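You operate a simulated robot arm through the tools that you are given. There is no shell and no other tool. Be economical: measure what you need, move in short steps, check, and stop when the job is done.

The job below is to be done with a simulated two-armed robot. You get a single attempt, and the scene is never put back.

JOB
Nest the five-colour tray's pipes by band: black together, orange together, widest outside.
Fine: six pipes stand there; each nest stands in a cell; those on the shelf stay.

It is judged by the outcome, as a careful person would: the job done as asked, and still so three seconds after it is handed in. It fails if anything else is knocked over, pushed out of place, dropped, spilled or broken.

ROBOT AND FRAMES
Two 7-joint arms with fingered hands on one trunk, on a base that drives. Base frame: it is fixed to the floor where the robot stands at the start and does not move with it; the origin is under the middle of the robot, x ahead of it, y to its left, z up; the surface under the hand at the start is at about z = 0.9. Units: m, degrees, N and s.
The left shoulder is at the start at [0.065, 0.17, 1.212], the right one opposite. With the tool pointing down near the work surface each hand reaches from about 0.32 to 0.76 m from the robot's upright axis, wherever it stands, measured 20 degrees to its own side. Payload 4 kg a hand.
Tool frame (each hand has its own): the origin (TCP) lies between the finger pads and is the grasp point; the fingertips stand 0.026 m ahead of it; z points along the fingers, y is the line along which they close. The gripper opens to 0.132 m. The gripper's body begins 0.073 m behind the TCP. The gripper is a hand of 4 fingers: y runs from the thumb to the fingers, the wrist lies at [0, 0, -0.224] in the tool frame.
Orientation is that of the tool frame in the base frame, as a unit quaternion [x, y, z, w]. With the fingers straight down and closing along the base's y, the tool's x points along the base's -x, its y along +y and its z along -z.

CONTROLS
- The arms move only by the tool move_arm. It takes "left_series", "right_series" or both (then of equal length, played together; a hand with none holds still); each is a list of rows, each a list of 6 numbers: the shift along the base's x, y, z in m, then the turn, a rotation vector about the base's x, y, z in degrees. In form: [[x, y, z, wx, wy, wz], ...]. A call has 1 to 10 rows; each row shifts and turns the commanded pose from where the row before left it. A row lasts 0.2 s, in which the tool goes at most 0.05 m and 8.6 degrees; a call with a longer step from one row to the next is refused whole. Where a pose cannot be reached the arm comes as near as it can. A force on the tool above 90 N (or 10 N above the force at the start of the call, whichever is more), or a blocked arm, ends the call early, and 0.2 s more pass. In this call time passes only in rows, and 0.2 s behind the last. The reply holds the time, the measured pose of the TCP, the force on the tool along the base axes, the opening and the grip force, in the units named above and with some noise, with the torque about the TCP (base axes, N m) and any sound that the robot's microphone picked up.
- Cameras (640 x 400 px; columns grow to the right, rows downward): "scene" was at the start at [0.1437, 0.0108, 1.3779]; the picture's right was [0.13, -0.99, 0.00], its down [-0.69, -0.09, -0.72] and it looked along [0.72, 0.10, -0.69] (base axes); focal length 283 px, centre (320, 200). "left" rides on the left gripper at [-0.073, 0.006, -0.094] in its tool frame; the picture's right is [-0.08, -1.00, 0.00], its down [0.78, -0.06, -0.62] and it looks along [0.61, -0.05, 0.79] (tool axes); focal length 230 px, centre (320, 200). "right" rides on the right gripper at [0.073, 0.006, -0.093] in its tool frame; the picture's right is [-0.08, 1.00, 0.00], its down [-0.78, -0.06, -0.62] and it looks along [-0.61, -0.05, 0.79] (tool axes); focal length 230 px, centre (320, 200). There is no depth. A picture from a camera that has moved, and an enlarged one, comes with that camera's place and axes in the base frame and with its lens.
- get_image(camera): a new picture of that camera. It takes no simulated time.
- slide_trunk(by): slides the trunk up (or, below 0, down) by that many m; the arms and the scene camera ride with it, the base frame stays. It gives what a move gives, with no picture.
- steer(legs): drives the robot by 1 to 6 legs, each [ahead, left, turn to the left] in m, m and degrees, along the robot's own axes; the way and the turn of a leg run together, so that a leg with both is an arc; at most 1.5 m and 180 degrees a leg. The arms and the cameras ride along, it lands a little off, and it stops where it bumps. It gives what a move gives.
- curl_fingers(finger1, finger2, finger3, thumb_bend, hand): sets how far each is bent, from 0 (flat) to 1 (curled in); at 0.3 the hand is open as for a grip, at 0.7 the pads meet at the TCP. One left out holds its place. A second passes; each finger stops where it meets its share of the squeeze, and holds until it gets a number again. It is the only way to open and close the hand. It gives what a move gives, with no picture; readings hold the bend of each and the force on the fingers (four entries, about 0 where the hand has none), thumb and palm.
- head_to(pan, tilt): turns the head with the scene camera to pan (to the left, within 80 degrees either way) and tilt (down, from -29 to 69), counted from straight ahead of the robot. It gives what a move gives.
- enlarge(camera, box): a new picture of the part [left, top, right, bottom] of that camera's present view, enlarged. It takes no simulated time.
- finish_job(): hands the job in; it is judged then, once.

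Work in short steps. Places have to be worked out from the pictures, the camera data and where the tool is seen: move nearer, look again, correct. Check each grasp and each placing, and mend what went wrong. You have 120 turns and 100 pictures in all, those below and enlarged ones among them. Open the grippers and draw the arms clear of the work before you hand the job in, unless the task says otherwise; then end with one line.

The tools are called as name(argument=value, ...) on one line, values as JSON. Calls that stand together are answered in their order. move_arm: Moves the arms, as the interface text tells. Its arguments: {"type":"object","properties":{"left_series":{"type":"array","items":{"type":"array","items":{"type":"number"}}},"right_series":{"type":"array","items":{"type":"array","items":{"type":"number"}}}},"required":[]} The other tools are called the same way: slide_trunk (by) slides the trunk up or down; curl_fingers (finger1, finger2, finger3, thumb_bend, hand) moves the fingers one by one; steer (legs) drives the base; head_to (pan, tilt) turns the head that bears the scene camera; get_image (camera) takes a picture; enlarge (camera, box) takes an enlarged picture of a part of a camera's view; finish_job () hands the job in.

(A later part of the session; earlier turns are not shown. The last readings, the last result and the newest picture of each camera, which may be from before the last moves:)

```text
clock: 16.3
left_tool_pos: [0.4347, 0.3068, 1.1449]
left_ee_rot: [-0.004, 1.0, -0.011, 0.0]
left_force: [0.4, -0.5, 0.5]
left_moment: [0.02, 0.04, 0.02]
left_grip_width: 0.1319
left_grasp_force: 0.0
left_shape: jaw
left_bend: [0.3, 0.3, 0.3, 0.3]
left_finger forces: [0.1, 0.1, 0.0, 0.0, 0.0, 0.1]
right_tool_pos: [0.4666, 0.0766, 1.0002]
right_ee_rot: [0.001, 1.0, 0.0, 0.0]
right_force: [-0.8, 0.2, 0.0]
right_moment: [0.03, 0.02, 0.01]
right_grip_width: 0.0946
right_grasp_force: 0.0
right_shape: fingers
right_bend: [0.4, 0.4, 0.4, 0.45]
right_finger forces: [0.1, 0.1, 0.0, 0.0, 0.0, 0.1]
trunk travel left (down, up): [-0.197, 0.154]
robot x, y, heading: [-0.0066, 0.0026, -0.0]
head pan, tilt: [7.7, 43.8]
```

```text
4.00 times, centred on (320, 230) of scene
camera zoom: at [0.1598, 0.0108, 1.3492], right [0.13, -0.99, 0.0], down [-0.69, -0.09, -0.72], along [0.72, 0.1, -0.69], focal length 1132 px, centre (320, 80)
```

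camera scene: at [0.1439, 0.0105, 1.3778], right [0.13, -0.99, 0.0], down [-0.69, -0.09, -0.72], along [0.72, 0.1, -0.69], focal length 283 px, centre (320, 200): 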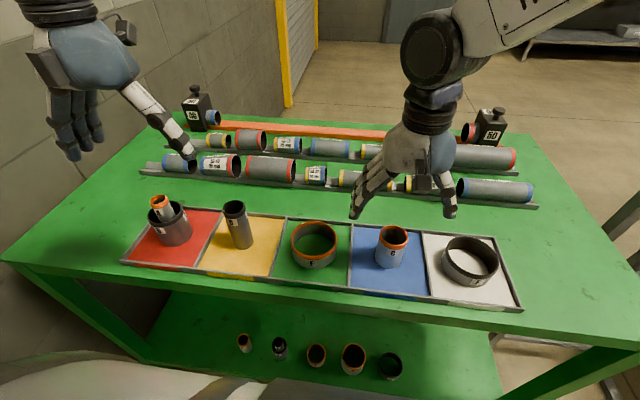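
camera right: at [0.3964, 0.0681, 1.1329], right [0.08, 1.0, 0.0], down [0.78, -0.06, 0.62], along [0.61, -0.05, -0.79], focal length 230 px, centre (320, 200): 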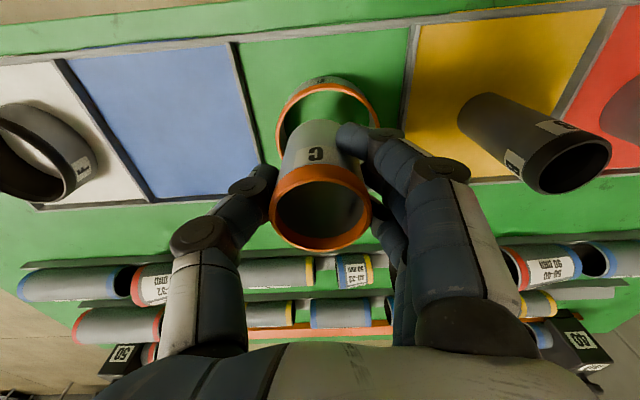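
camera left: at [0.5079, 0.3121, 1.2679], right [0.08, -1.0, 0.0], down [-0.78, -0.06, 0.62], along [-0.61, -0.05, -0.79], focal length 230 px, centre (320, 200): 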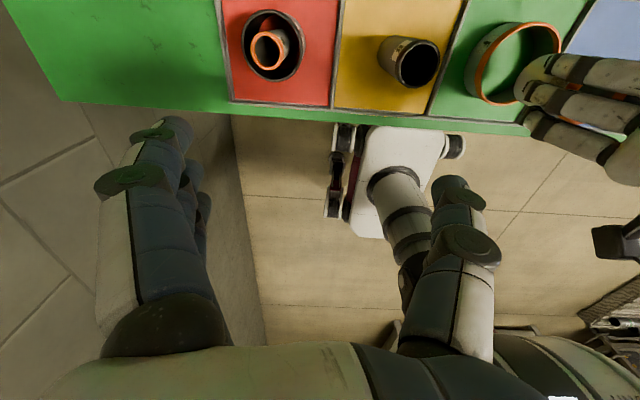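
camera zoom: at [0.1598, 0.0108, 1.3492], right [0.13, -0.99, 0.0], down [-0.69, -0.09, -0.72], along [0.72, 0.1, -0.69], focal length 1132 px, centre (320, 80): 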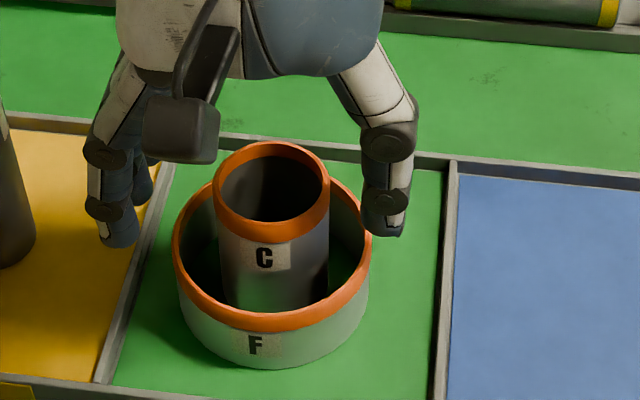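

C stands nested in F. I'll take the right arm up and away to the right, and restore the trunk height.

move_arm(right_series=[[0, 0, 0.045, 0, 0, 0], [0, 0, 0.045, 0, 0, 0], [0, -0.045, 0.01, 0, 0, 0], [0, -0.045, 0.01, 0, 0, 0], [0, -0.045, 0.01, 0, 0, 0], [0, -0.045, 0, 0, 0, 0], [0, -0.045, 0, 0, 0, 0], [0, -0.045, 0, 0, 0, 0], [0, -0.045, 0, 0, 0, 0]])

slide_trunk(by=0.028)

move_arm(left_series=[[0.016, 0.017, 0, 0, 0, 0], [0.016, 0.017, 0, 0, 0, 0], [0.015, 0.016, -0.02, 0, 0, 0], [0, 0, -0.03, 0, 0, 0]])

get_image(camera="left")

get_image(camera="scene")

```text
clock: 18.3
left_tool_pos: [0.4335, 0.3057, 1.1456]
left_ee_rot: [-0.004, 1.0, -0.011, 0.001]
left_force: [0.1, 0.9, -0.2]
left_moment: [0.02, -0.02, 0.0]
left_grip_width: 0.1323
left_grasp_force: 0.0
left_shape: jaw
left_bend: [0.3, 0.3, 0.3, 0.3]
left_finger forces: [0.1, 0.0, 0.0, 0.0, 0.0, 0.0]
right_tool_pos: [0.4645, -0.241, 1.1209]
right_ee_rot: [0.0, 1.0, 0.001, 0.0]
right_force: [0.1, -0.9, 0.2]
right_moment: [0.03, 0.0, 0.0]
right_grip_width: 0.0946
right_grasp_force: 0.0
right_shape: fingers
right_bend: [0.4, 0.4, 0.4, 0.45]
right_finger forces: [0.1, 0.1, 0.0, 0.0, 0.0, 0.0]
trunk travel left (down, up): [-0.197, 0.154]
robot x, y, heading: [-0.0026, 0.0025, -0.1]
head pan, tilt: [7.7, 43.8]
```

```text
clock: 19.0
left_tool_pos: [0.4365, 0.3058, 1.1737]
left_ee_rot: [0.0, 1.0, 0.001, 0.0]
left_force: [-0.3, -0.1, 0.5]
left_moment: [0.02, 0.02, -0.02]
left_grip_width: 0.1315
left_grasp_force: 0.1
left_shape: jaw
left_bend: [0.3, 0.3, 0.3, 0.3]
left_finger forces: [0.1, 0.1, 0.0, 0.0, 0.1, 0.1]
right_tool_pos: [0.4665, -0.2388, 1.1467]
right_ee_rot: [0.0, 1.0, 0.0, -0.001]
right_force: [1.1, 0.3, 0.6]
right_moment: [0.01, 0.03, -0.01]
right_grip_width: 0.095
right_grasp_force: 0.0
right_shape: fingers
right_bend: [0.4, 0.4, 0.4, 0.45]
right_finger forces: [0.1, 0.0, 0.1, 0.1, 0.0, 0.0]
trunk travel left (down, up): [-0.225, 0.126]
robot x, y, heading: [-0.0052, 0.0013, 0.2]
head pan, tilt: [7.7, 43.8]
```

```text
clock: 20.0
left_tool_pos: [0.4818, 0.3579, 1.1247]
left_ee_rot: [0.0, 1.0, 0.0, 0.0]
left_force: [0.0, -0.1, 0.0]
left_moment: [-0.02, 0.0, 0.0]
left_grip_width: 0.1318
left_grasp_force: 0.0
left_shape: jaw
left_bend: [0.3, 0.3, 0.3, 0.3]
left_finger forces: [0.0, 0.0, 0.1, 0.0, 0.0, 0.0]
right_tool_pos: [0.4657, -0.2397, 1.1481]
right_ee_rot: [0.0, 1.0, 0.0, 0.001]
right_force: [-0.3, 0.3, 0.6]
right_moment: [-0.01, -0.02, 0.02]
right_grip_width: 0.0949
right_grasp_force: 0.1
right_shape: fingers
right_bend: [0.4, 0.4, 0.4, 0.45]
right_finger forces: [0.1, 0.1, 0.1, 0.1, 0.0, 0.0]
trunk travel left (down, up): [-0.225, 0.126]
robot x, y, heading: [0.0009, 0.001, 0.0]
head pan, tilt: [7.7, 43.8]
```

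```text
72 pictures are left
camera left: at [0.5549, 0.3625, 1.218], right [0.08, -1.0, 0.0], down [-0.79, -0.06, 0.62], along [-0.61, -0.05, -0.79], focal length 230 px, centre (320, 200)
```

left: 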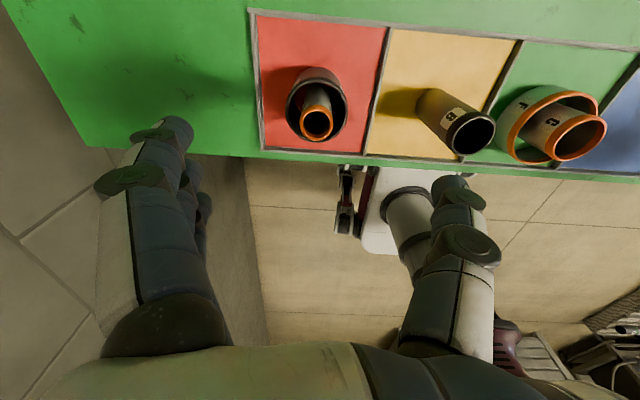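

```text
71 pictures are left
camera scene: at [0.1437, 0.0106, 1.3778], right [0.13, -0.99, 0.0], down [-0.69, -0.09, -0.72], along [0.72, 0.1, -0.69], focal length 283 px, centre (320, 200)
```

scene: 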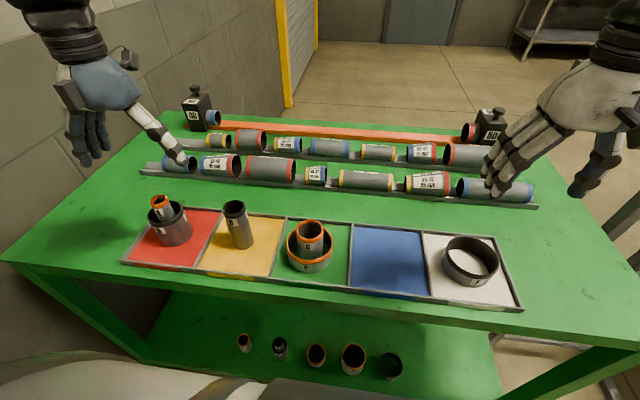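

A lies directly below the left hand at (0.483, 0.359). I'll close partway, descend to z≈1.03, and check.

curl_fingers(hand="left", finger1=0.45, finger2=0.45, finger3=0.45, thumb_bend=0.45)

move_arm(left_series=[[0.001, 0.001, -0.035, 0, 0, 0], [0, 0, -0.035, 0, 0, 0], [0, 0, -0.02, 0, 0, 0]])

get_image(camera="left")

enlarge(camera="scene", box=[90, 160, 250, 260])

```text
clock: 21.0
left_tool_pos: [0.4826, 0.357, 1.1238]
left_ee_rot: [0.0, 1.0, 0.0, 0.0]
left_force: [0.3, 0.8, 0.5]
left_moment: [-0.02, 0.01, 0.02]
left_grip_width: 0.0879
left_grasp_force: 0.0
left_shape: fingers
left_bend: [0.45, 0.45, 0.45, 0.45]
left_finger forces: [0.1, 0.0, 0.0, 0.0, 0.1, 0.0]
right_tool_pos: [0.4656, -0.2395, 1.1484]
right_ee_rot: [0.0, 1.0, -0.001, 0.0]
right_force: [-0.1, -0.6, 0.8]
right_moment: [0.01, 0.0, 0.01]
right_grip_width: 0.095
right_grasp_force: 0.1
right_shape: fingers
right_bend: [0.4, 0.4, 0.4, 0.45]
right_finger forces: [0.0, 0.0, 0.1, 0.0, 0.0, 0.0]
trunk travel left (down, up): [-0.225, 0.126]
robot x, y, heading: [-0.0016, 0.001, 0.2]
head pan, tilt: [7.7, 43.8]
```

```text
clock: 21.8
left_tool_pos: [0.483, 0.3582, 1.0348]
left_ee_rot: [0.0, 1.0, -0.001, 0.0]
left_force: [-1.0, -0.1, 0.0]
left_moment: [-0.03, 0.02, 0.02]
left_grip_width: 0.0879
left_grasp_force: 0.1
left_shape: fingers
left_bend: [0.45, 0.45, 0.45, 0.45]
left_finger forces: [0.0, 0.0, 0.0, 0.0, 0.0, 0.0]
right_tool_pos: [0.4663, -0.2386, 1.147]
right_ee_rot: [0.0, 1.0, 0.0, 0.0]
right_force: [0.4, -0.4, 0.5]
right_moment: [0.01, 0.02, -0.02]
right_grip_width: 0.095
right_grasp_force: 0.0
right_shape: fingers
right_bend: [0.4, 0.4, 0.4, 0.45]
right_finger forces: [0.1, 0.0, 0.1, 0.0, 0.1, 0.1]
trunk travel left (down, up): [-0.225, 0.126]
robot x, y, heading: [-0.0007, 0.0027, -0.2]
head pan, tilt: [7.7, 43.8]
```

```text
70 pictures are left
camera left: at [0.5563, 0.363, 1.1283], right [0.08, -1.0, 0.0], down [-0.78, -0.06, 0.62], along [-0.61, -0.05, -0.79], focal length 230 px, centre (320, 200)
```

left: 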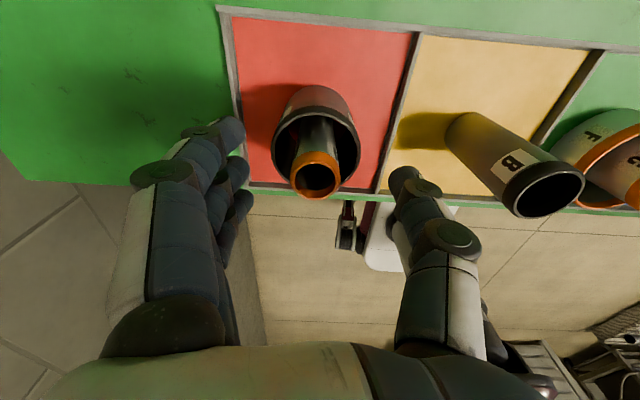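

```text
4.00 times, centred on (170, 210) of scene
camera zoom: at [0.144, 0.011, 1.3778], right [0.13, -0.99, 0.0], down [-0.69, -0.09, -0.72], along [0.72, 0.1, -0.69], focal length 1132 px, centre (920, 160)
```

zoom: 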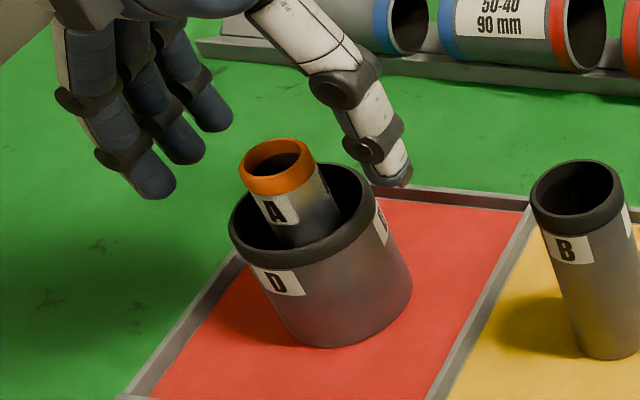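

A's rim is at z≈1.006, at (0.480, 0.359). I'll descend to 1.008 and close.

move_arm(left_series=[[-0.002, 0.001, -0.026, 0, 0, 0]])

curl_fingers(hand="left", finger1=0.5, finger2=0.72, finger3=0.72, thumb_bend=0.68)

get_image(camera="left")

enlarge(camera="scene", box=[90, 160, 250, 260])

```text
clock: 22.2
left_tool_pos: [0.4812, 0.359, 1.0077]
left_ee_rot: [-0.001, 1.0, -0.001, -0.001]
left_force: [-0.3, -0.5, -0.2]
left_moment: [-0.03, -0.01, 0.0]
left_grip_width: 0.088
left_grasp_force: 0.0
left_shape: fingers
left_bend: [0.45, 0.45, 0.45, 0.45]
left_finger forces: [0.0, 0.0, 0.0, 0.1, 0.0, 0.1]
right_tool_pos: [0.4659, -0.2386, 1.1481]
right_ee_rot: [0.0, 1.0, 0.0, -0.001]
right_force: [-0.3, 0.0, -0.9]
right_moment: [0.0, 0.04, 0.02]
right_grip_width: 0.095
right_grasp_force: 0.0
right_shape: fingers
right_bend: [0.4, 0.4, 0.4, 0.45]
right_finger forces: [0.0, 0.0, 0.1, 0.0, 0.0, 0.0]
trunk travel left (down, up): [-0.225, 0.126]
robot x, y, heading: [0.001, 0.0018, 0.0]
head pan, tilt: [7.7, 43.8]
```

```text
clock: 23.2
left_tool_pos: [0.4799, 0.3572, 1.0105]
left_ee_rot: [0.0, 1.0, 0.001, 0.002]
left_force: [-1.8, 4.8, 22.9]
left_moment: [0.17, 0.07, 0.11]
left_grip_width: 0.0575
left_grasp_force: 30.3
left_shape: fingers
left_bend: [0.5, 0.58, 0.6, 0.63]
left_finger forces: [0.0, 21.4, 10.0, 0.1, 29.8, 0.0]
right_tool_pos: [0.4644, -0.2387, 1.1487]
right_ee_rot: [-0.001, 1.0, 0.0, 0.001]
right_force: [-0.6, -0.1, 0.1]
right_moment: [0.0, 0.0, 0.01]
right_grip_width: 0.0951
right_grasp_force: 0.0
right_shape: fingers
right_bend: [0.4, 0.4, 0.4, 0.45]
right_finger forces: [0.0, 0.0, 0.0, 0.0, 0.1, 0.0]
trunk travel left (down, up): [-0.225, 0.126]
robot x, y, heading: [0.0005, -0.0001, -0.4]
head pan, tilt: [7.7, 43.8]
```

```text
68 pictures are left
camera left: at [0.553, 0.3631, 1.1044], right [0.08, -1.0, 0.0], down [-0.79, -0.06, 0.61], along [-0.61, -0.05, -0.79], focal length 230 px, centre (320, 200)
```

left: 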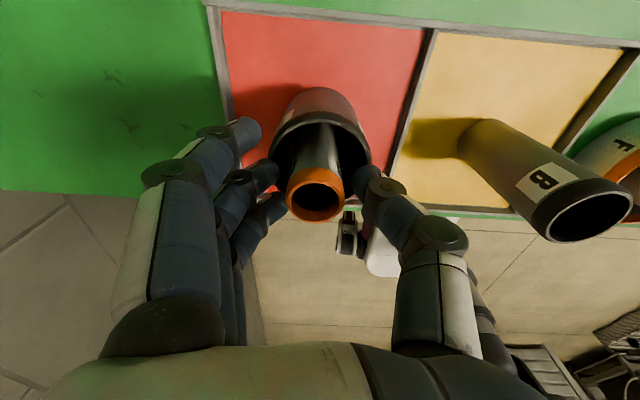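

```text
4.00 times, centred on (170, 210) of scene
camera zoom: at [0.1418, 0.0102, 1.3783], right [0.13, -0.99, 0.0], down [-0.68, -0.09, -0.72], along [0.72, 0.1, -0.69], focal length 1132 px, centre (920, 160)
```

zoom: 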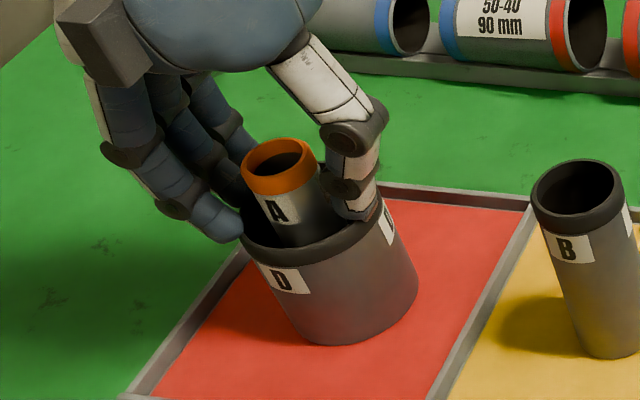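

The 23 N upward force and 0.0575 width mean the fingertips landed on D's rim before reaching A. I'll reopen, rise 12 mm, and close again.

curl_fingers(hand="left", finger1=0.45, finger2=0.48, finger3=0.48, thumb_bend=0.48)

move_arm(left_series=[[0, 0, 0.012, 0, 0, 0]])

curl_fingers(hand="left", finger1=0.5, finger2=0.68, finger3=0.68, thumb_bend=0.66)

get_image(camera="left")

enlarge(camera="scene", box=[90, 160, 250, 260])

```text
clock: 24.2
left_tool_pos: [0.4796, 0.3575, 1.0091]
left_ee_rot: [0.0, 1.0, 0.0, 0.0]
left_force: [0.2, -1.0, 5.1]
left_moment: [-0.29, -0.01, 0.07]
left_grip_width: 0.0851
left_grasp_force: 5.4
left_shape: fingers
left_bend: [0.45, 0.48, 0.48, 0.47]
left_finger forces: [0.0, 0.1, 0.1, 0.0, 9.7, 0.0]
right_tool_pos: [0.465, -0.2389, 1.1478]
right_ee_rot: [0.0, 1.0, 0.0, 0.0]
right_force: [0.7, -0.7, 0.8]
right_moment: [-0.02, 0.04, 0.01]
right_grip_width: 0.095
right_grasp_force: 0.0
right_shape: fingers
right_bend: [0.4, 0.4, 0.4, 0.45]
right_finger forces: [0.0, 0.1, 0.1, 0.0, 0.0, 0.0]
trunk travel left (down, up): [-0.225, 0.126]
robot x, y, heading: [-0.0018, -0.0008, -0.1]
head pan, tilt: [7.7, 43.8]
```

```text
clock: 24.6
left_tool_pos: [0.48, 0.3581, 1.0204]
left_ee_rot: [0.0, 1.0, 0.0, 0.0]
left_force: [-0.3, -0.5, 0.3]
left_moment: [0.03, 0.01, -0.02]
left_grip_width: 0.0818
left_grasp_force: 0.0
left_shape: fingers
left_bend: [0.45, 0.48, 0.48, 0.48]
left_finger forces: [0.1, 0.0, 0.1, 0.0, 0.0, 0.1]
right_tool_pos: [0.4663, -0.2386, 1.1476]
right_ee_rot: [0.0, 1.0, 0.0, 0.0]
right_force: [1.1, 0.2, -0.7]
right_moment: [-0.02, -0.05, -0.02]
right_grip_width: 0.0948
right_grasp_force: 0.0
right_shape: fingers
right_bend: [0.4, 0.4, 0.4, 0.45]
right_finger forces: [0.2, 0.0, 0.0, 0.0, 0.1, 0.1]
trunk travel left (down, up): [-0.225, 0.126]
robot x, y, heading: [-0.0006, -0.0013, 0.1]
head pan, tilt: [7.7, 43.8]
```

```text
clock: 25.6
left_tool_pos: [0.4805, 0.3564, 1.0214]
left_ee_rot: [0.0, 1.0, 0.0, 0.0]
left_force: [0.0, 0.0, -0.4]
left_moment: [-0.02, 0.03, 0.02]
left_grip_width: 0.0518
left_grasp_force: 4.5
left_shape: fingers
left_bend: [0.5, 0.62, 0.68, 0.64]
left_finger forces: [0.0, 4.4, 0.0, 0.0, 4.4, 0.0]
right_tool_pos: [0.4658, -0.2396, 1.1494]
right_ee_rot: [0.0, 1.0, 0.0, 0.0]
right_force: [-0.1, -0.2, -1.2]
right_moment: [0.04, -0.02, 0.02]
right_grip_width: 0.095
right_grasp_force: 0.0
right_shape: fingers
right_bend: [0.4, 0.4, 0.4, 0.45]
right_finger forces: [0.0, 0.1, 0.1, 0.1, 0.1, 0.0]
trunk travel left (down, up): [-0.225, 0.126]
robot x, y, heading: [-0.0002, -0.0016, -0.1]
head pan, tilt: [7.7, 43.8]
```

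```text
66 pictures are left
camera left: at [0.5538, 0.3631, 1.1143], right [0.08, -1.0, 0.0], down [-0.78, -0.06, 0.62], along [-0.61, -0.05, -0.79], focal length 230 px, centre (320, 200)
```

left: 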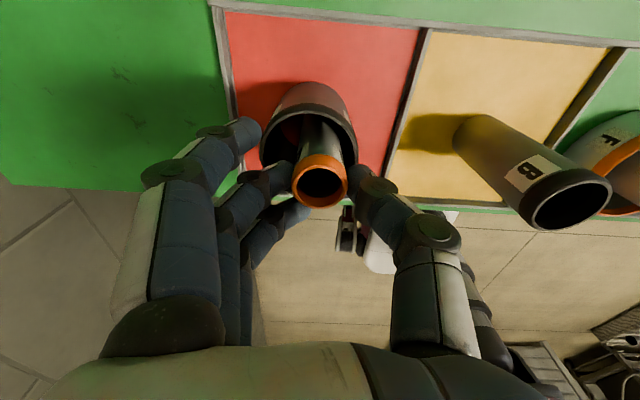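

```text
4.00 times, centred on (170, 210) of scene
camera zoom: at [0.1438, 0.0109, 1.3779], right [0.13, -0.99, 0.0], down [-0.69, -0.09, -0.72], along [0.72, 0.1, -0.69], focal length 1132 px, centre (920, 160)
```

zoom: 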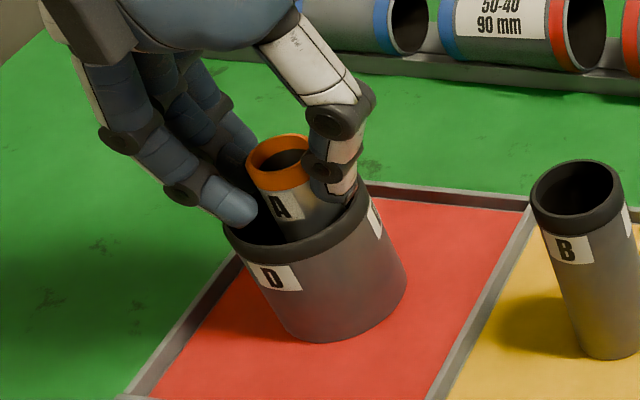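

A is pinched between the middle finger and thumb at 4.4 N, clear of D's rim. I'll tighten, then lift straight up and check.

curl_fingers(hand="left", finger2=0.74, thumb_bend=0.72)

move_arm(left_series=[[0, 0, 0.025, 0, 0, 0], [0, 0, 0.03, 0, 0, 0]])

get_image(camera="left")

enlarge(camera="scene", box=[90, 140, 250, 240])

```text
clock: 26.6
left_tool_pos: [0.4813, 0.358, 1.0208]
left_ee_rot: [0.0, 1.0, 0.0, 0.001]
left_force: [0.0, 0.0, 0.2]
left_moment: [0.0, 0.01, 0.0]
left_grip_width: 0.0484
left_grasp_force: 8.2
left_shape: fingers
left_bend: [0.5, 0.6, 0.68, 0.67]
left_finger forces: [0.0, 8.7, 0.1, 0.0, 8.6, 0.1]
right_tool_pos: [0.4659, -0.239, 1.1475]
right_ee_rot: [-0.001, 1.0, 0.0, 0.0]
right_force: [-0.1, -0.6, 0.4]
right_moment: [-0.03, 0.02, -0.02]
right_grip_width: 0.0948
right_grasp_force: 0.0
right_shape: fingers
right_bend: [0.4, 0.4, 0.4, 0.45]
right_finger forces: [0.0, 0.0, 0.0, 0.0, 0.0, 0.0]
trunk travel left (down, up): [-0.225, 0.126]
robot x, y, heading: [0.0007, 0.0022, -0.2]
head pan, tilt: [7.7, 43.8]
```

```text
clock: 27.2
left_tool_pos: [0.4804, 0.3577, 1.076]
left_ee_rot: [0.0, 1.0, 0.0, 0.0]
left_force: [-0.4, 1.3, -1.0]
left_moment: [-0.02, -0.03, 0.04]
left_grip_width: 0.0484
left_grasp_force: 8.5
left_shape: fingers
left_bend: [0.5, 0.6, 0.68, 0.68]
left_finger forces: [0.1, 8.9, 0.1, 0.0, 8.7, 0.1]
right_tool_pos: [0.4658, -0.2391, 1.1481]
right_ee_rot: [0.0, 1.0, 0.0, 0.0]
right_force: [-1.2, 0.7, 0.6]
right_moment: [0.03, 0.01, -0.01]
right_grip_width: 0.095
right_grasp_force: 0.0
right_shape: fingers
right_bend: [0.4, 0.4, 0.4, 0.45]
right_finger forces: [0.0, 0.0, 0.1, 0.0, 0.1, 0.1]
trunk travel left (down, up): [-0.225, 0.126]
robot x, y, heading: [-0.0003, -0.0032, 0.2]
head pan, tilt: [7.7, 43.8]
```

```text
64 pictures are left
camera left: at [0.5533, 0.363, 1.1699], right [0.08, -1.0, 0.0], down [-0.78, -0.06, 0.62], along [-0.61, -0.05, -0.79], focal length 230 px, centre (320, 200)
```

left: 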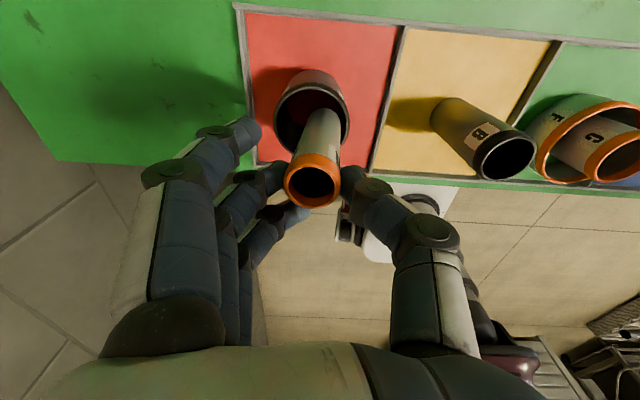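

```text
4.00 times, centred on (170, 190) of scene
camera zoom: at [0.1433, 0.0106, 1.378], right [0.13, -0.99, 0.0], down [-0.69, -0.09, -0.72], along [0.72, 0.1, -0.69], focal length 1132 px, centre (920, 240)
```

zoom: 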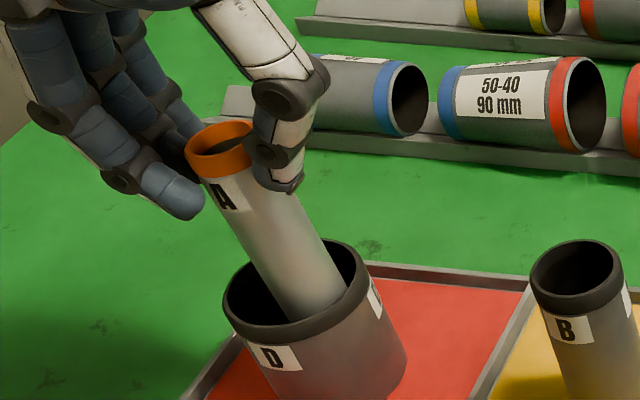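

A came free of D and hangs upright. I'll raise it well above B's top and carry it toward C.

move_arm(left_series=[[0, 0, 0.045, 0, 0, 0], [0, 0, 0.045, 0, 0, 0], [0, -0.045, 0, 0, 0, 0], [-0.001, -0.045, 0, 0, 0, 0], [-0.001, -0.045, 0, 0, 0, 0], [-0.001, -0.045, 0, 0, 0, 0], [-0.001, -0.045, 0, 0, 0, 0], [-0.001, -0.045, 0, 0, 0, 0], [0, -0.012, -0.03, 0, 0, 0]])

get_image(camera="left")

enlarge(camera="scene", box=[230, 150, 390, 280])

```text
clock: 29.2
left_tool_pos: [0.4808, 0.0802, 1.1504]
left_ee_rot: [-0.013, 0.999, -0.042, 0.001]
left_force: [0.9, -0.2, -0.9]
left_moment: [0.0, 0.0, -0.02]
left_grip_width: 0.0478
left_grasp_force: 8.7
left_shape: fingers
left_bend: [0.5, 0.6, 0.68, 0.68]
left_finger forces: [0.1, 8.5, 0.0, 0.0, 8.3, 0.1]
right_tool_pos: [0.4671, -0.2387, 1.1475]
right_ee_rot: [0.0, 1.0, 0.0, 0.0]
right_force: [-0.8, -0.2, 0.3]
right_moment: [0.0, 0.02, 0.0]
right_grip_width: 0.0947
right_grasp_force: 0.1
right_shape: fingers
right_bend: [0.4, 0.4, 0.4, 0.45]
right_finger forces: [0.0, 0.0, 0.0, 0.1, 0.0, 0.1]
trunk travel left (down, up): [-0.225, 0.126]
robot x, y, heading: [0.0005, 0.002, -0.1]
head pan, tilt: [7.7, 43.8]
```

```text
62 pictures are left
camera left: at [0.5538, 0.0957, 1.2434], right [0.11, -0.99, 0.09], down [-0.79, -0.03, 0.62], along [-0.61, -0.13, -0.78], focal length 230 px, centre (320, 200)
```

left: 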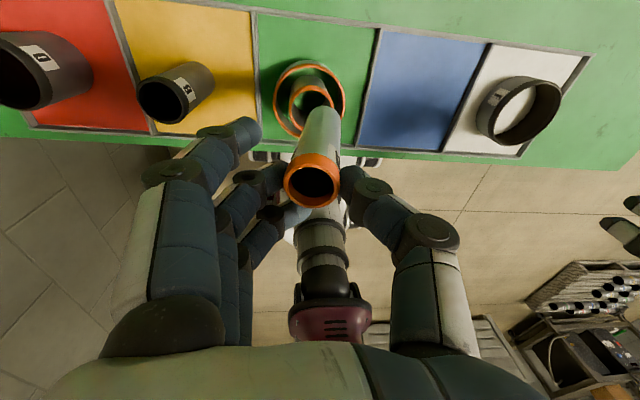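

```text
3.08 times, centred on (310, 215) of scene
camera zoom: at [0.1439, 0.007, 1.3765], right [0.09, -1.0, 0.0], down [-0.7, -0.06, -0.71], along [0.71, 0.06, -0.7], focal length 870 px, centre (351, 154)
```

zoom: 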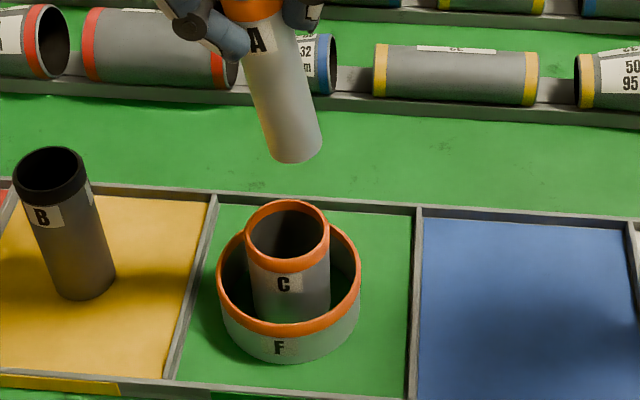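

The left arm tilts about 5° this far across the body, so it's near its limit. I'll drive the robot 0.15 m to the right so the target falls on its own side, then look again.

steer(legs=[[0, -0.15, 0]])

move_arm(left_series=[[0, 0.045, 0, 0, 0, 0], [0, 0.045, 0, 0, 0, 0], [0, 0.045, 0, 0, 0, 0]])

get_image(camera="left")

get_image(camera="scene")

```text
clock: 31.2
left_tool_pos: [0.4809, -0.069, 1.1475]
left_ee_rot: [-0.015, 0.999, -0.041, -0.001]
left_force: [-0.2, 0.2, -2.5]
left_moment: [0.0, 0.01, 0.0]
left_grip_width: 0.048
left_grasp_force: 8.1
left_shape: fingers
left_bend: [0.5, 0.6, 0.68, 0.68]
left_finger forces: [0.0, 8.5, 0.0, 0.1, 8.4, 0.0]
right_tool_pos: [0.4653, -0.3893, 1.1469]
right_ee_rot: [0.001, 1.0, 0.001, 0.001]
right_force: [-0.1, 0.2, 0.6]
right_moment: [0.01, 0.02, -0.01]
right_grip_width: 0.0947
right_grasp_force: 0.0
right_shape: fingers
right_bend: [0.4, 0.4, 0.4, 0.45]
right_finger forces: [0.1, 0.0, 0.1, 0.1, 0.0, 0.0]
trunk travel left (down, up): [-0.225, 0.126]
robot x, y, heading: [-0.0004, -0.1487, -0.1]
head pan, tilt: [7.7, 43.8]
```

```text
clock: 32.0
left_tool_pos: [0.4814, 0.069, 1.1492]
left_ee_rot: [-0.013, 0.999, -0.042, 0.0]
left_force: [-0.2, -0.1, -1.4]
left_moment: [-0.04, 0.02, -0.01]
left_grip_width: 0.0479
left_grasp_force: 9.1
left_shape: fingers
left_bend: [0.5, 0.6, 0.68, 0.68]
left_finger forces: [0.1, 8.5, 0.0, 0.0, 8.4, 0.1]
right_tool_pos: [0.4671, -0.3873, 1.1481]
right_ee_rot: [0.0, 1.0, -0.001, 0.0]
right_force: [-0.5, 0.5, -0.7]
right_moment: [-0.01, 0.02, -0.01]
right_grip_width: 0.0949
right_grasp_force: 0.1
right_shape: fingers
right_bend: [0.4, 0.4, 0.4, 0.45]
right_finger forces: [0.0, 0.0, 0.0, 0.0, 0.1, 0.0]
trunk travel left (down, up): [-0.225, 0.126]
robot x, y, heading: [0.0004, -0.1488, -0.0]
head pan, tilt: [7.7, 43.8]
```

```text
60 pictures are left
camera left: at [0.5537, 0.0835, 1.2413], right [0.1, -0.99, 0.08], down [-0.78, -0.03, 0.62], along [-0.61, -0.13, -0.78], focal length 230 px, centre (320, 200)
```

left: 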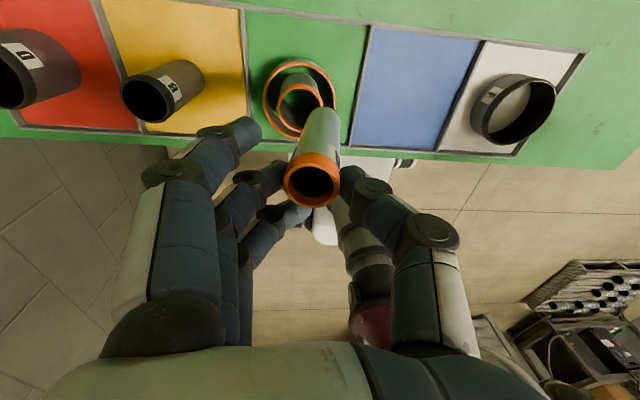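

```text
59 pictures are left
camera scene: at [0.1437, -0.1366, 1.3778], right [0.13, -0.99, 0.0], down [-0.69, -0.09, -0.72], along [0.72, 0.1, -0.69], focal length 283 px, centre (320, 200)
```

scene: 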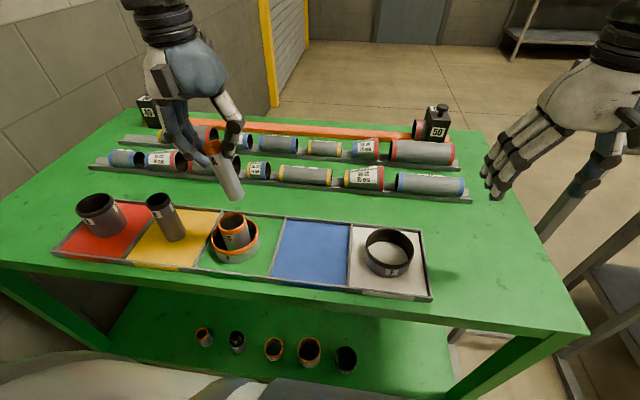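

The tilt persisted in the commanded pose: the tool z axis leans about 4.8° toward -y, with about 1.5° of yaw. I'll straighten it out and re-measure.

move_arm(left_series=[[0, 0, 0, 4.8, 0, -1.5]])

get_image(camera="left")

enlarge(camera="scene", box=[150, 130, 310, 280])

```text
clock: 32.4
left_tool_pos: [0.4806, 0.0667, 1.1485]
left_ee_rot: [0.0, 1.0, 0.001, -0.001]
left_force: [1.0, -1.6, -0.7]
left_moment: [-0.03, 0.02, 0.03]
left_grip_width: 0.048
left_grasp_force: 9.0
left_shape: fingers
left_bend: [0.5, 0.6, 0.68, 0.68]
left_finger forces: [0.0, 8.6, 0.0, 0.0, 8.5, 0.0]
right_tool_pos: [0.4659, -0.3887, 1.1474]
right_ee_rot: [0.001, 1.0, 0.0, 0.001]
right_force: [0.9, 0.3, 0.5]
right_moment: [0.0, -0.03, -0.01]
right_grip_width: 0.0947
right_grasp_force: 0.1
right_shape: fingers
right_bend: [0.4, 0.4, 0.4, 0.45]
right_finger forces: [0.0, 0.1, 0.0, 0.1, 0.0, 0.0]
trunk travel left (down, up): [-0.225, 0.126]
robot x, y, heading: [0.006, -0.1518, 0.0]
head pan, tilt: [7.7, 43.8]
```

```text
58 pictures are left
camera left: at [0.5539, 0.0716, 1.2423], right [0.08, -1.0, 0.0], down [-0.78, -0.06, 0.62], along [-0.62, -0.05, -0.79], focal length 230 px, centre (320, 200)
```

left: 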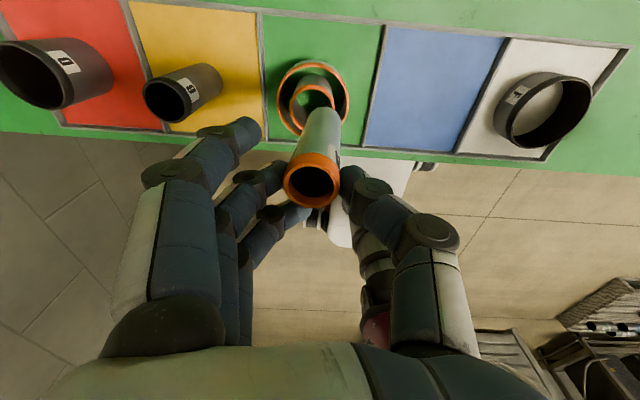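

```text
2.67 times, centred on (230, 205) of scene
camera zoom: at [0.1437, -0.1387, 1.3779], right [0.13, -0.99, 0.0], down [-0.69, -0.09, -0.72], along [0.72, 0.1, -0.69], focal length 754 px, centre (560, 187)
```

zoom: 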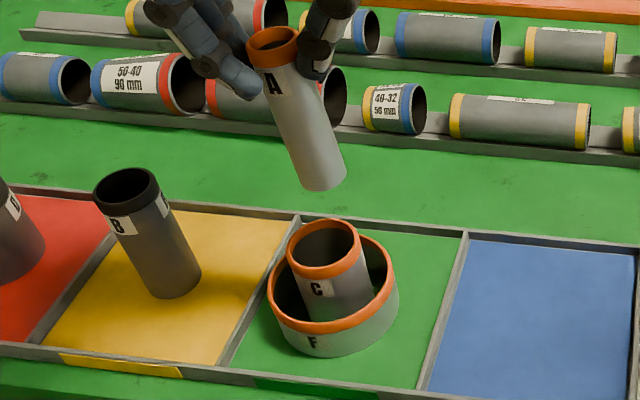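

A needs roughly a small +y shift, and the two views disagree in x. I'll shift 5 mm in y, lower 4 cm so A's base is just above C, and compare.

move_arm(left_series=[[-0.002, 0.005, -0.02, 0, 0, 0], [0, 0, -0.02, 0, 0, 0]])

enlarge(camera="left", box=[240, 40, 400, 140])

enlarge(camera="scene", box=[170, 150, 310, 260])

```text
clock: 33.0
left_tool_pos: [0.4786, 0.0717, 1.1084]
left_ee_rot: [0.001, 1.0, 0.001, -0.001]
left_force: [0.7, 0.4, -2.2]
left_moment: [0.0, 0.01, 0.01]
left_grip_width: 0.0483
left_grasp_force: 8.6
left_shape: fingers
left_bend: [0.5, 0.6, 0.68, 0.68]
left_finger forces: [0.1, 8.6, 0.0, 0.0, 8.4, 0.1]
right_tool_pos: [0.4654, -0.3876, 1.1489]
right_ee_rot: [0.0, 1.0, 0.0, 0.001]
right_force: [-1.0, 0.1, 0.3]
right_moment: [-0.01, 0.01, -0.03]
right_grip_width: 0.0947
right_grasp_force: 0.2
right_shape: fingers
right_bend: [0.4, 0.4, 0.4, 0.45]
right_finger forces: [0.0, 0.0, 0.0, 0.0, 0.0, 0.0]
trunk travel left (down, up): [-0.225, 0.126]
robot x, y, heading: [-0.0009, -0.1489, -0.3]
head pan, tilt: [7.7, 43.8]
```

```text
4.00 times, centred on (320, 90) of left
camera zoom: at [0.5524, 0.0771, 1.2019], right [0.08, -1.0, 0.0], down [-0.78, -0.06, 0.62], along [-0.62, -0.05, -0.79], focal length 920 px, centre (320, 640)
```

zoom: 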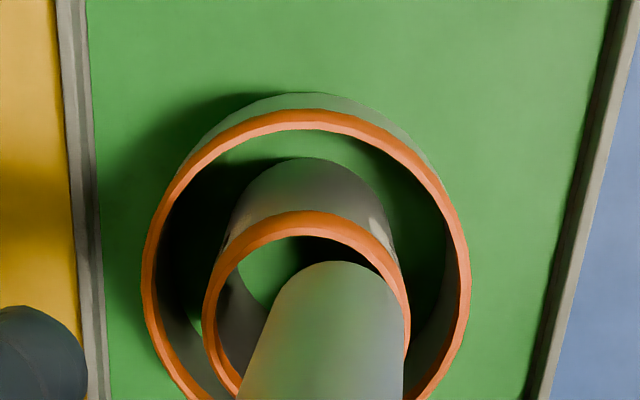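

```text
3.64 times, centred on (240, 205) of scene
camera zoom: at [0.144, -0.138, 1.3778], right [0.13, -0.99, 0.0], down [-0.69, -0.09, -0.72], along [0.72, 0.1, -0.69], focal length 1029 px, centre (611, 182)
```

zoom: 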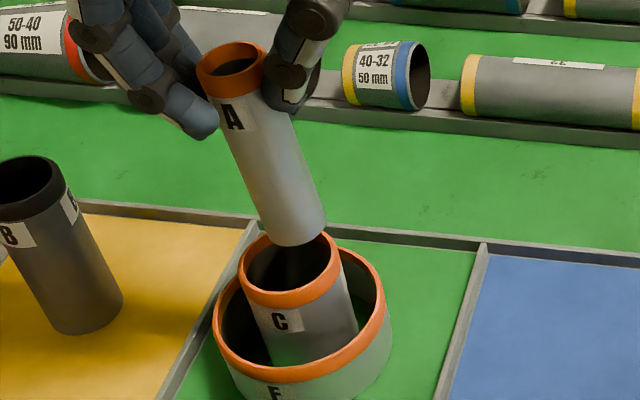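

Combining both views, A's base is about 5 mm too far forward and 6 mm too far right of C's axis. I'll correct that, lower slightly, and recheck before entering.

move_arm(left_series=[[-0.005, 0.006, -0.008, 0, 0, 0]])

enlarge(camera="left", box=[240, 40, 400, 140])

enlarge(camera="scene", box=[170, 150, 310, 260])

```text
clock: 33.4
left_tool_pos: [0.4742, 0.077, 1.1005]
left_ee_rot: [-0.001, 1.0, -0.001, -0.001]
left_force: [0.9, -0.5, -1.2]
left_moment: [-0.06, 0.01, -0.01]
left_grip_width: 0.0482
left_grasp_force: 8.5
left_shape: fingers
left_bend: [0.5, 0.6, 0.68, 0.68]
left_finger forces: [0.1, 8.5, 0.1, 0.0, 8.4, 0.0]
right_tool_pos: [0.4658, -0.388, 1.1484]
right_ee_rot: [0.001, 1.0, 0.0, 0.0]
right_force: [-0.4, -0.3, -0.3]
right_moment: [0.01, 0.01, -0.02]
right_grip_width: 0.095
right_grasp_force: 0.0
right_shape: fingers
right_bend: [0.4, 0.4, 0.4, 0.45]
right_finger forces: [0.1, 0.0, 0.0, 0.1, 0.1, 0.0]
trunk travel left (down, up): [-0.225, 0.126]
robot x, y, heading: [-0.0002, -0.1496, -0.4]
head pan, tilt: [7.7, 43.8]
```

```text
4.00 times, centred on (320, 90) of left
camera zoom: at [0.5473, 0.0836, 1.194], right [0.08, -1.0, 0.0], down [-0.78, -0.06, 0.62], along [-0.62, -0.05, -0.79], focal length 920 px, centre (320, 640)
```

zoom: 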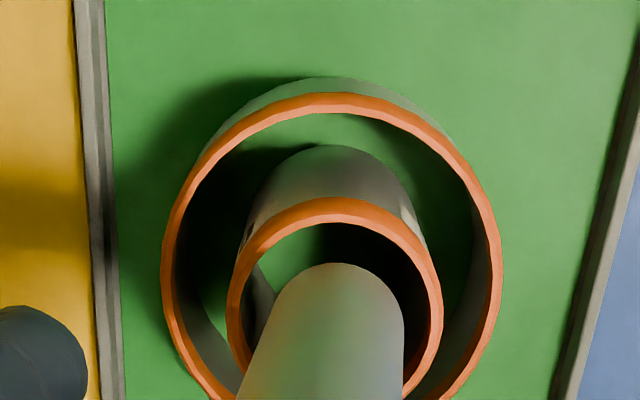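

```text
3.64 times, centred on (240, 205) of scene
camera zoom: at [0.1439, -0.1377, 1.3778], right [0.13, -0.99, 0.0], down [-0.69, -0.09, -0.72], along [0.72, 0.1, -0.69], focal length 1029 px, centre (611, 182)
```

zoom: 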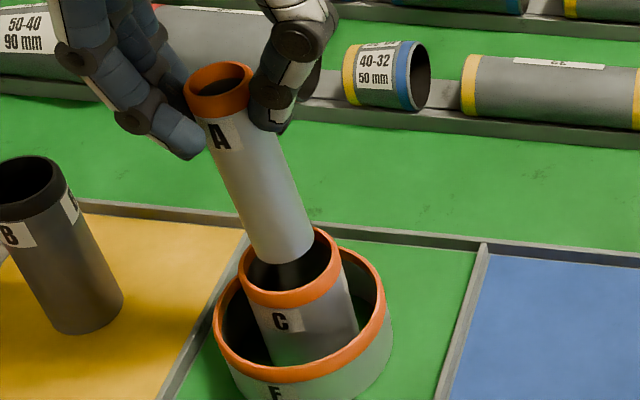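

Both views now show A centred over C within about 3 mm. I'll lower it into C, with the force limit as a guard.

move_arm(left_series=[[0, -0.001, -0.01, 0, 0, 0], [0, 0, -0.01, 0, 0, 0], [0, 0, -0.01, 0, 0, 0], [0, 0, -0.01, 0, 0, 0]])

enlarge(camera="scene", box=[170, 170, 310, 270])

```text
clock: 34.4
left_tool_pos: [0.4744, 0.0765, 1.0603]
left_ee_rot: [-0.001, 1.0, -0.001, 0.0]
left_force: [0.0, 0.1, -1.6]
left_moment: [-0.03, 0.02, -0.01]
left_grip_width: 0.048
left_grasp_force: 8.6
left_shape: fingers
left_bend: [0.5, 0.6, 0.68, 0.68]
left_finger forces: [0.0, 8.5, 0.0, 0.0, 8.4, 0.0]
right_tool_pos: [0.4667, -0.3884, 1.1475]
right_ee_rot: [0.001, 1.0, -0.001, 0.0]
right_force: [0.1, 0.4, -0.5]
right_moment: [0.02, 0.02, 0.01]
right_grip_width: 0.0948
right_grasp_force: 0.1
right_shape: fingers
right_bend: [0.4, 0.4, 0.4, 0.45]
right_finger forces: [0.0, 0.0, 0.0, 0.0, 0.0, 0.1]
trunk travel left (down, up): [-0.225, 0.126]
robot x, y, heading: [-0.0014, -0.1489, -0.3]
head pan, tilt: [7.7, 43.8]
```

```text
4.00 times, centred on (240, 220) of scene
camera zoom: at [0.1439, -0.1381, 1.3778], right [0.13, -0.99, 0.0], down [-0.69, -0.09, -0.72], along [0.72, 0.1, -0.69], focal length 1132 px, centre (640, 120)
```

zoom: 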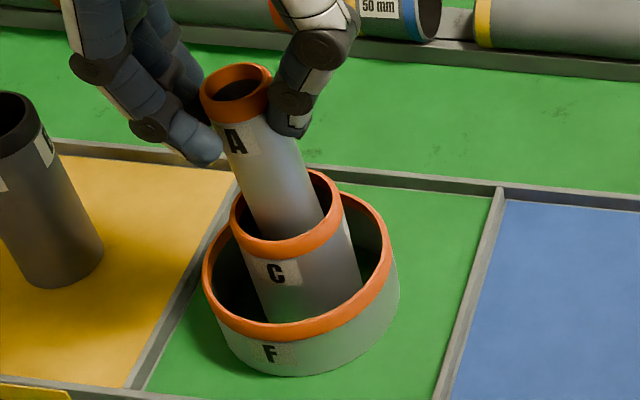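

A is inside C with no contact force. I'll lower to the original grasp height of about 1.021.

move_arm(left_series=[[0, 0, -0.012, 0, 0, 0], [0, 0, -0.012, 0, 0, 0], [0, 0, -0.01, 0, 0, 0], [0, 0, -0.004, 0, 0, 0], [0, 0, -0.003, 0, 0, 0]])

enlarge(camera="scene", box=[170, 170, 310, 270])

get_image(camera="left")

```text
clock: 35.6
left_tool_pos: [0.4738, 0.0766, 1.0205]
left_ee_rot: [-0.001, 1.0, 0.0, 0.0]
left_force: [-0.5, -0.4, 2.6]
left_moment: [0.02, -0.01, 0.01]
left_grip_width: 0.0479
left_grasp_force: 9.0
left_shape: fingers
left_bend: [0.5, 0.6, 0.68, 0.68]
left_finger forces: [0.1, 8.8, 0.1, 0.0, 9.3, 0.0]
right_tool_pos: [0.4649, -0.3884, 1.1478]
right_ee_rot: [0.001, 1.0, 0.0, 0.0]
right_force: [0.7, 0.3, -0.1]
right_moment: [0.0, -0.03, -0.01]
right_grip_width: 0.0949
right_grasp_force: 0.0
right_shape: fingers
right_bend: [0.4, 0.4, 0.4, 0.45]
right_finger forces: [0.0, 0.0, 0.1, 0.0, 0.1, 0.0]
trunk travel left (down, up): [-0.225, 0.126]
robot x, y, heading: [0.0024, -0.1453, 0.0]
head pan, tilt: [7.7, 43.8]
```

```text
4.00 times, centred on (240, 220) of scene
camera zoom: at [0.1433, -0.1383, 1.378], right [0.13, -0.99, 0.0], down [-0.69, -0.09, -0.72], along [0.72, 0.1, -0.69], focal length 1132 px, centre (640, 120)
```

zoom: 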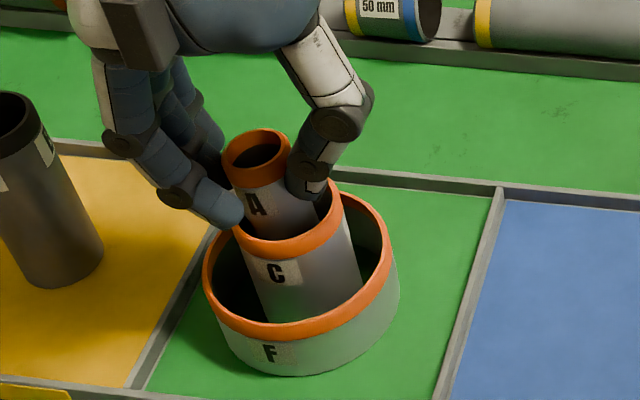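

```text
50 pictures are left
camera left: at [0.5461, 0.0826, 1.1138], right [0.08, -1.0, 0.0], down [-0.78, -0.06, 0.62], along [-0.61, -0.05, -0.79], focal length 230 px, centre (320, 200)
```

left: 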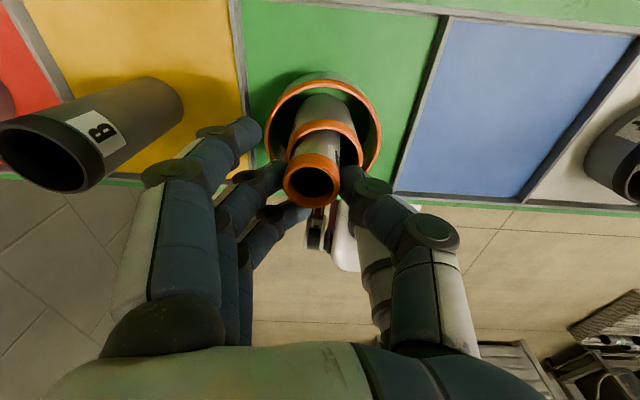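

A has landed: the force went from -1.6 to +2.6 N at its original height. I'll open moderately, then rise clear.

curl_fingers(hand="left", finger1=0.5, finger2=0.5, finger3=0.5, thumb_bend=0.55)

move_arm(left_series=[[0, 0, 0.015, 0, 0, 0], [0, 0, 0.04, 0, 0, 0], [0, 0, 0.045, 0, 0, 0], [0, 0, 0.045, 0, 0, 0]])

get_image(camera="left")

get_image(camera="scene")

```text
clock: 36.6
left_tool_pos: [0.4733, 0.0765, 1.0195]
left_ee_rot: [-0.001, 1.0, 0.0, 0.0]
left_force: [0.1, 0.5, 0.5]
left_moment: [-0.02, -0.01, -0.01]
left_grip_width: 0.0625
left_grasp_force: 0.0
left_shape: fingers
left_bend: [0.5, 0.5, 0.5, 0.55]
left_finger forces: [0.0, 0.0, 0.0, 0.1, 0.1, 0.0]
right_tool_pos: [0.4655, -0.3871, 1.1488]
right_ee_rot: [0.001, 1.0, 0.0, -0.001]
right_force: [0.6, 1.0, 0.1]
right_moment: [0.01, 0.03, -0.03]
right_grip_width: 0.0948
right_grasp_force: 0.0
right_shape: fingers
right_bend: [0.4, 0.4, 0.4, 0.45]
right_finger forces: [0.1, 0.0, 0.0, 0.1, 0.0, 0.0]
trunk travel left (down, up): [-0.225, 0.126]
robot x, y, heading: [0.004, -0.1456, -0.2]
head pan, tilt: [7.7, 43.8]
```

```text
clock: 37.6
left_tool_pos: [0.4722, 0.0771, 1.1659]
left_ee_rot: [-0.001, 1.0, 0.0, 0.0]
left_force: [-0.1, -1.3, 0.8]
left_moment: [-0.02, -0.03, -0.02]
left_grip_width: 0.0626
left_grasp_force: 0.2
left_shape: fingers
left_bend: [0.5, 0.5, 0.5, 0.55]
left_finger forces: [0.1, 0.0, 0.1, 0.0, 0.1, 0.1]
right_tool_pos: [0.4641, -0.3882, 1.1495]
right_ee_rot: [0.001, 1.0, 0.0, 0.001]
right_force: [0.2, 0.4, -0.3]
right_moment: [-0.02, 0.0, -0.05]
right_grip_width: 0.0948
right_grasp_force: 0.0
right_shape: fingers
right_bend: [0.4, 0.4, 0.4, 0.45]
right_finger forces: [0.0, 0.0, 0.1, 0.0, 0.0, 0.0]
trunk travel left (down, up): [-0.225, 0.126]
robot x, y, heading: [-0.0013, -0.1538, 0.0]
head pan, tilt: [7.7, 43.8]
```

```text
49 pictures are left
camera left: at [0.5456, 0.0821, 1.2593], right [0.08, -1.0, 0.0], down [-0.78, -0.06, 0.62], along [-0.61, -0.05, -0.79], focal length 230 px, centre (320, 200)
```

left: 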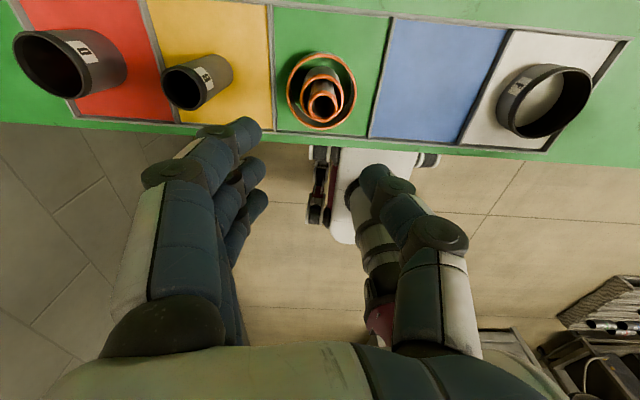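

```text
48 pictures are left
camera scene: at [0.1428, -0.1383, 1.378], right [0.13, -0.99, 0.0], down [-0.69, -0.09, -0.72], along [0.72, 0.1, -0.69], focal length 283 px, centre (320, 200)
```

scene: 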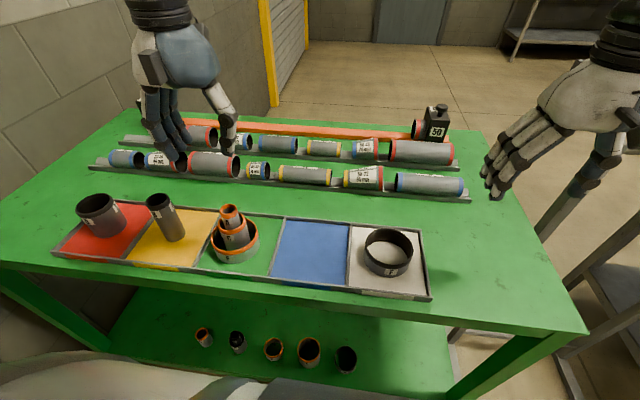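

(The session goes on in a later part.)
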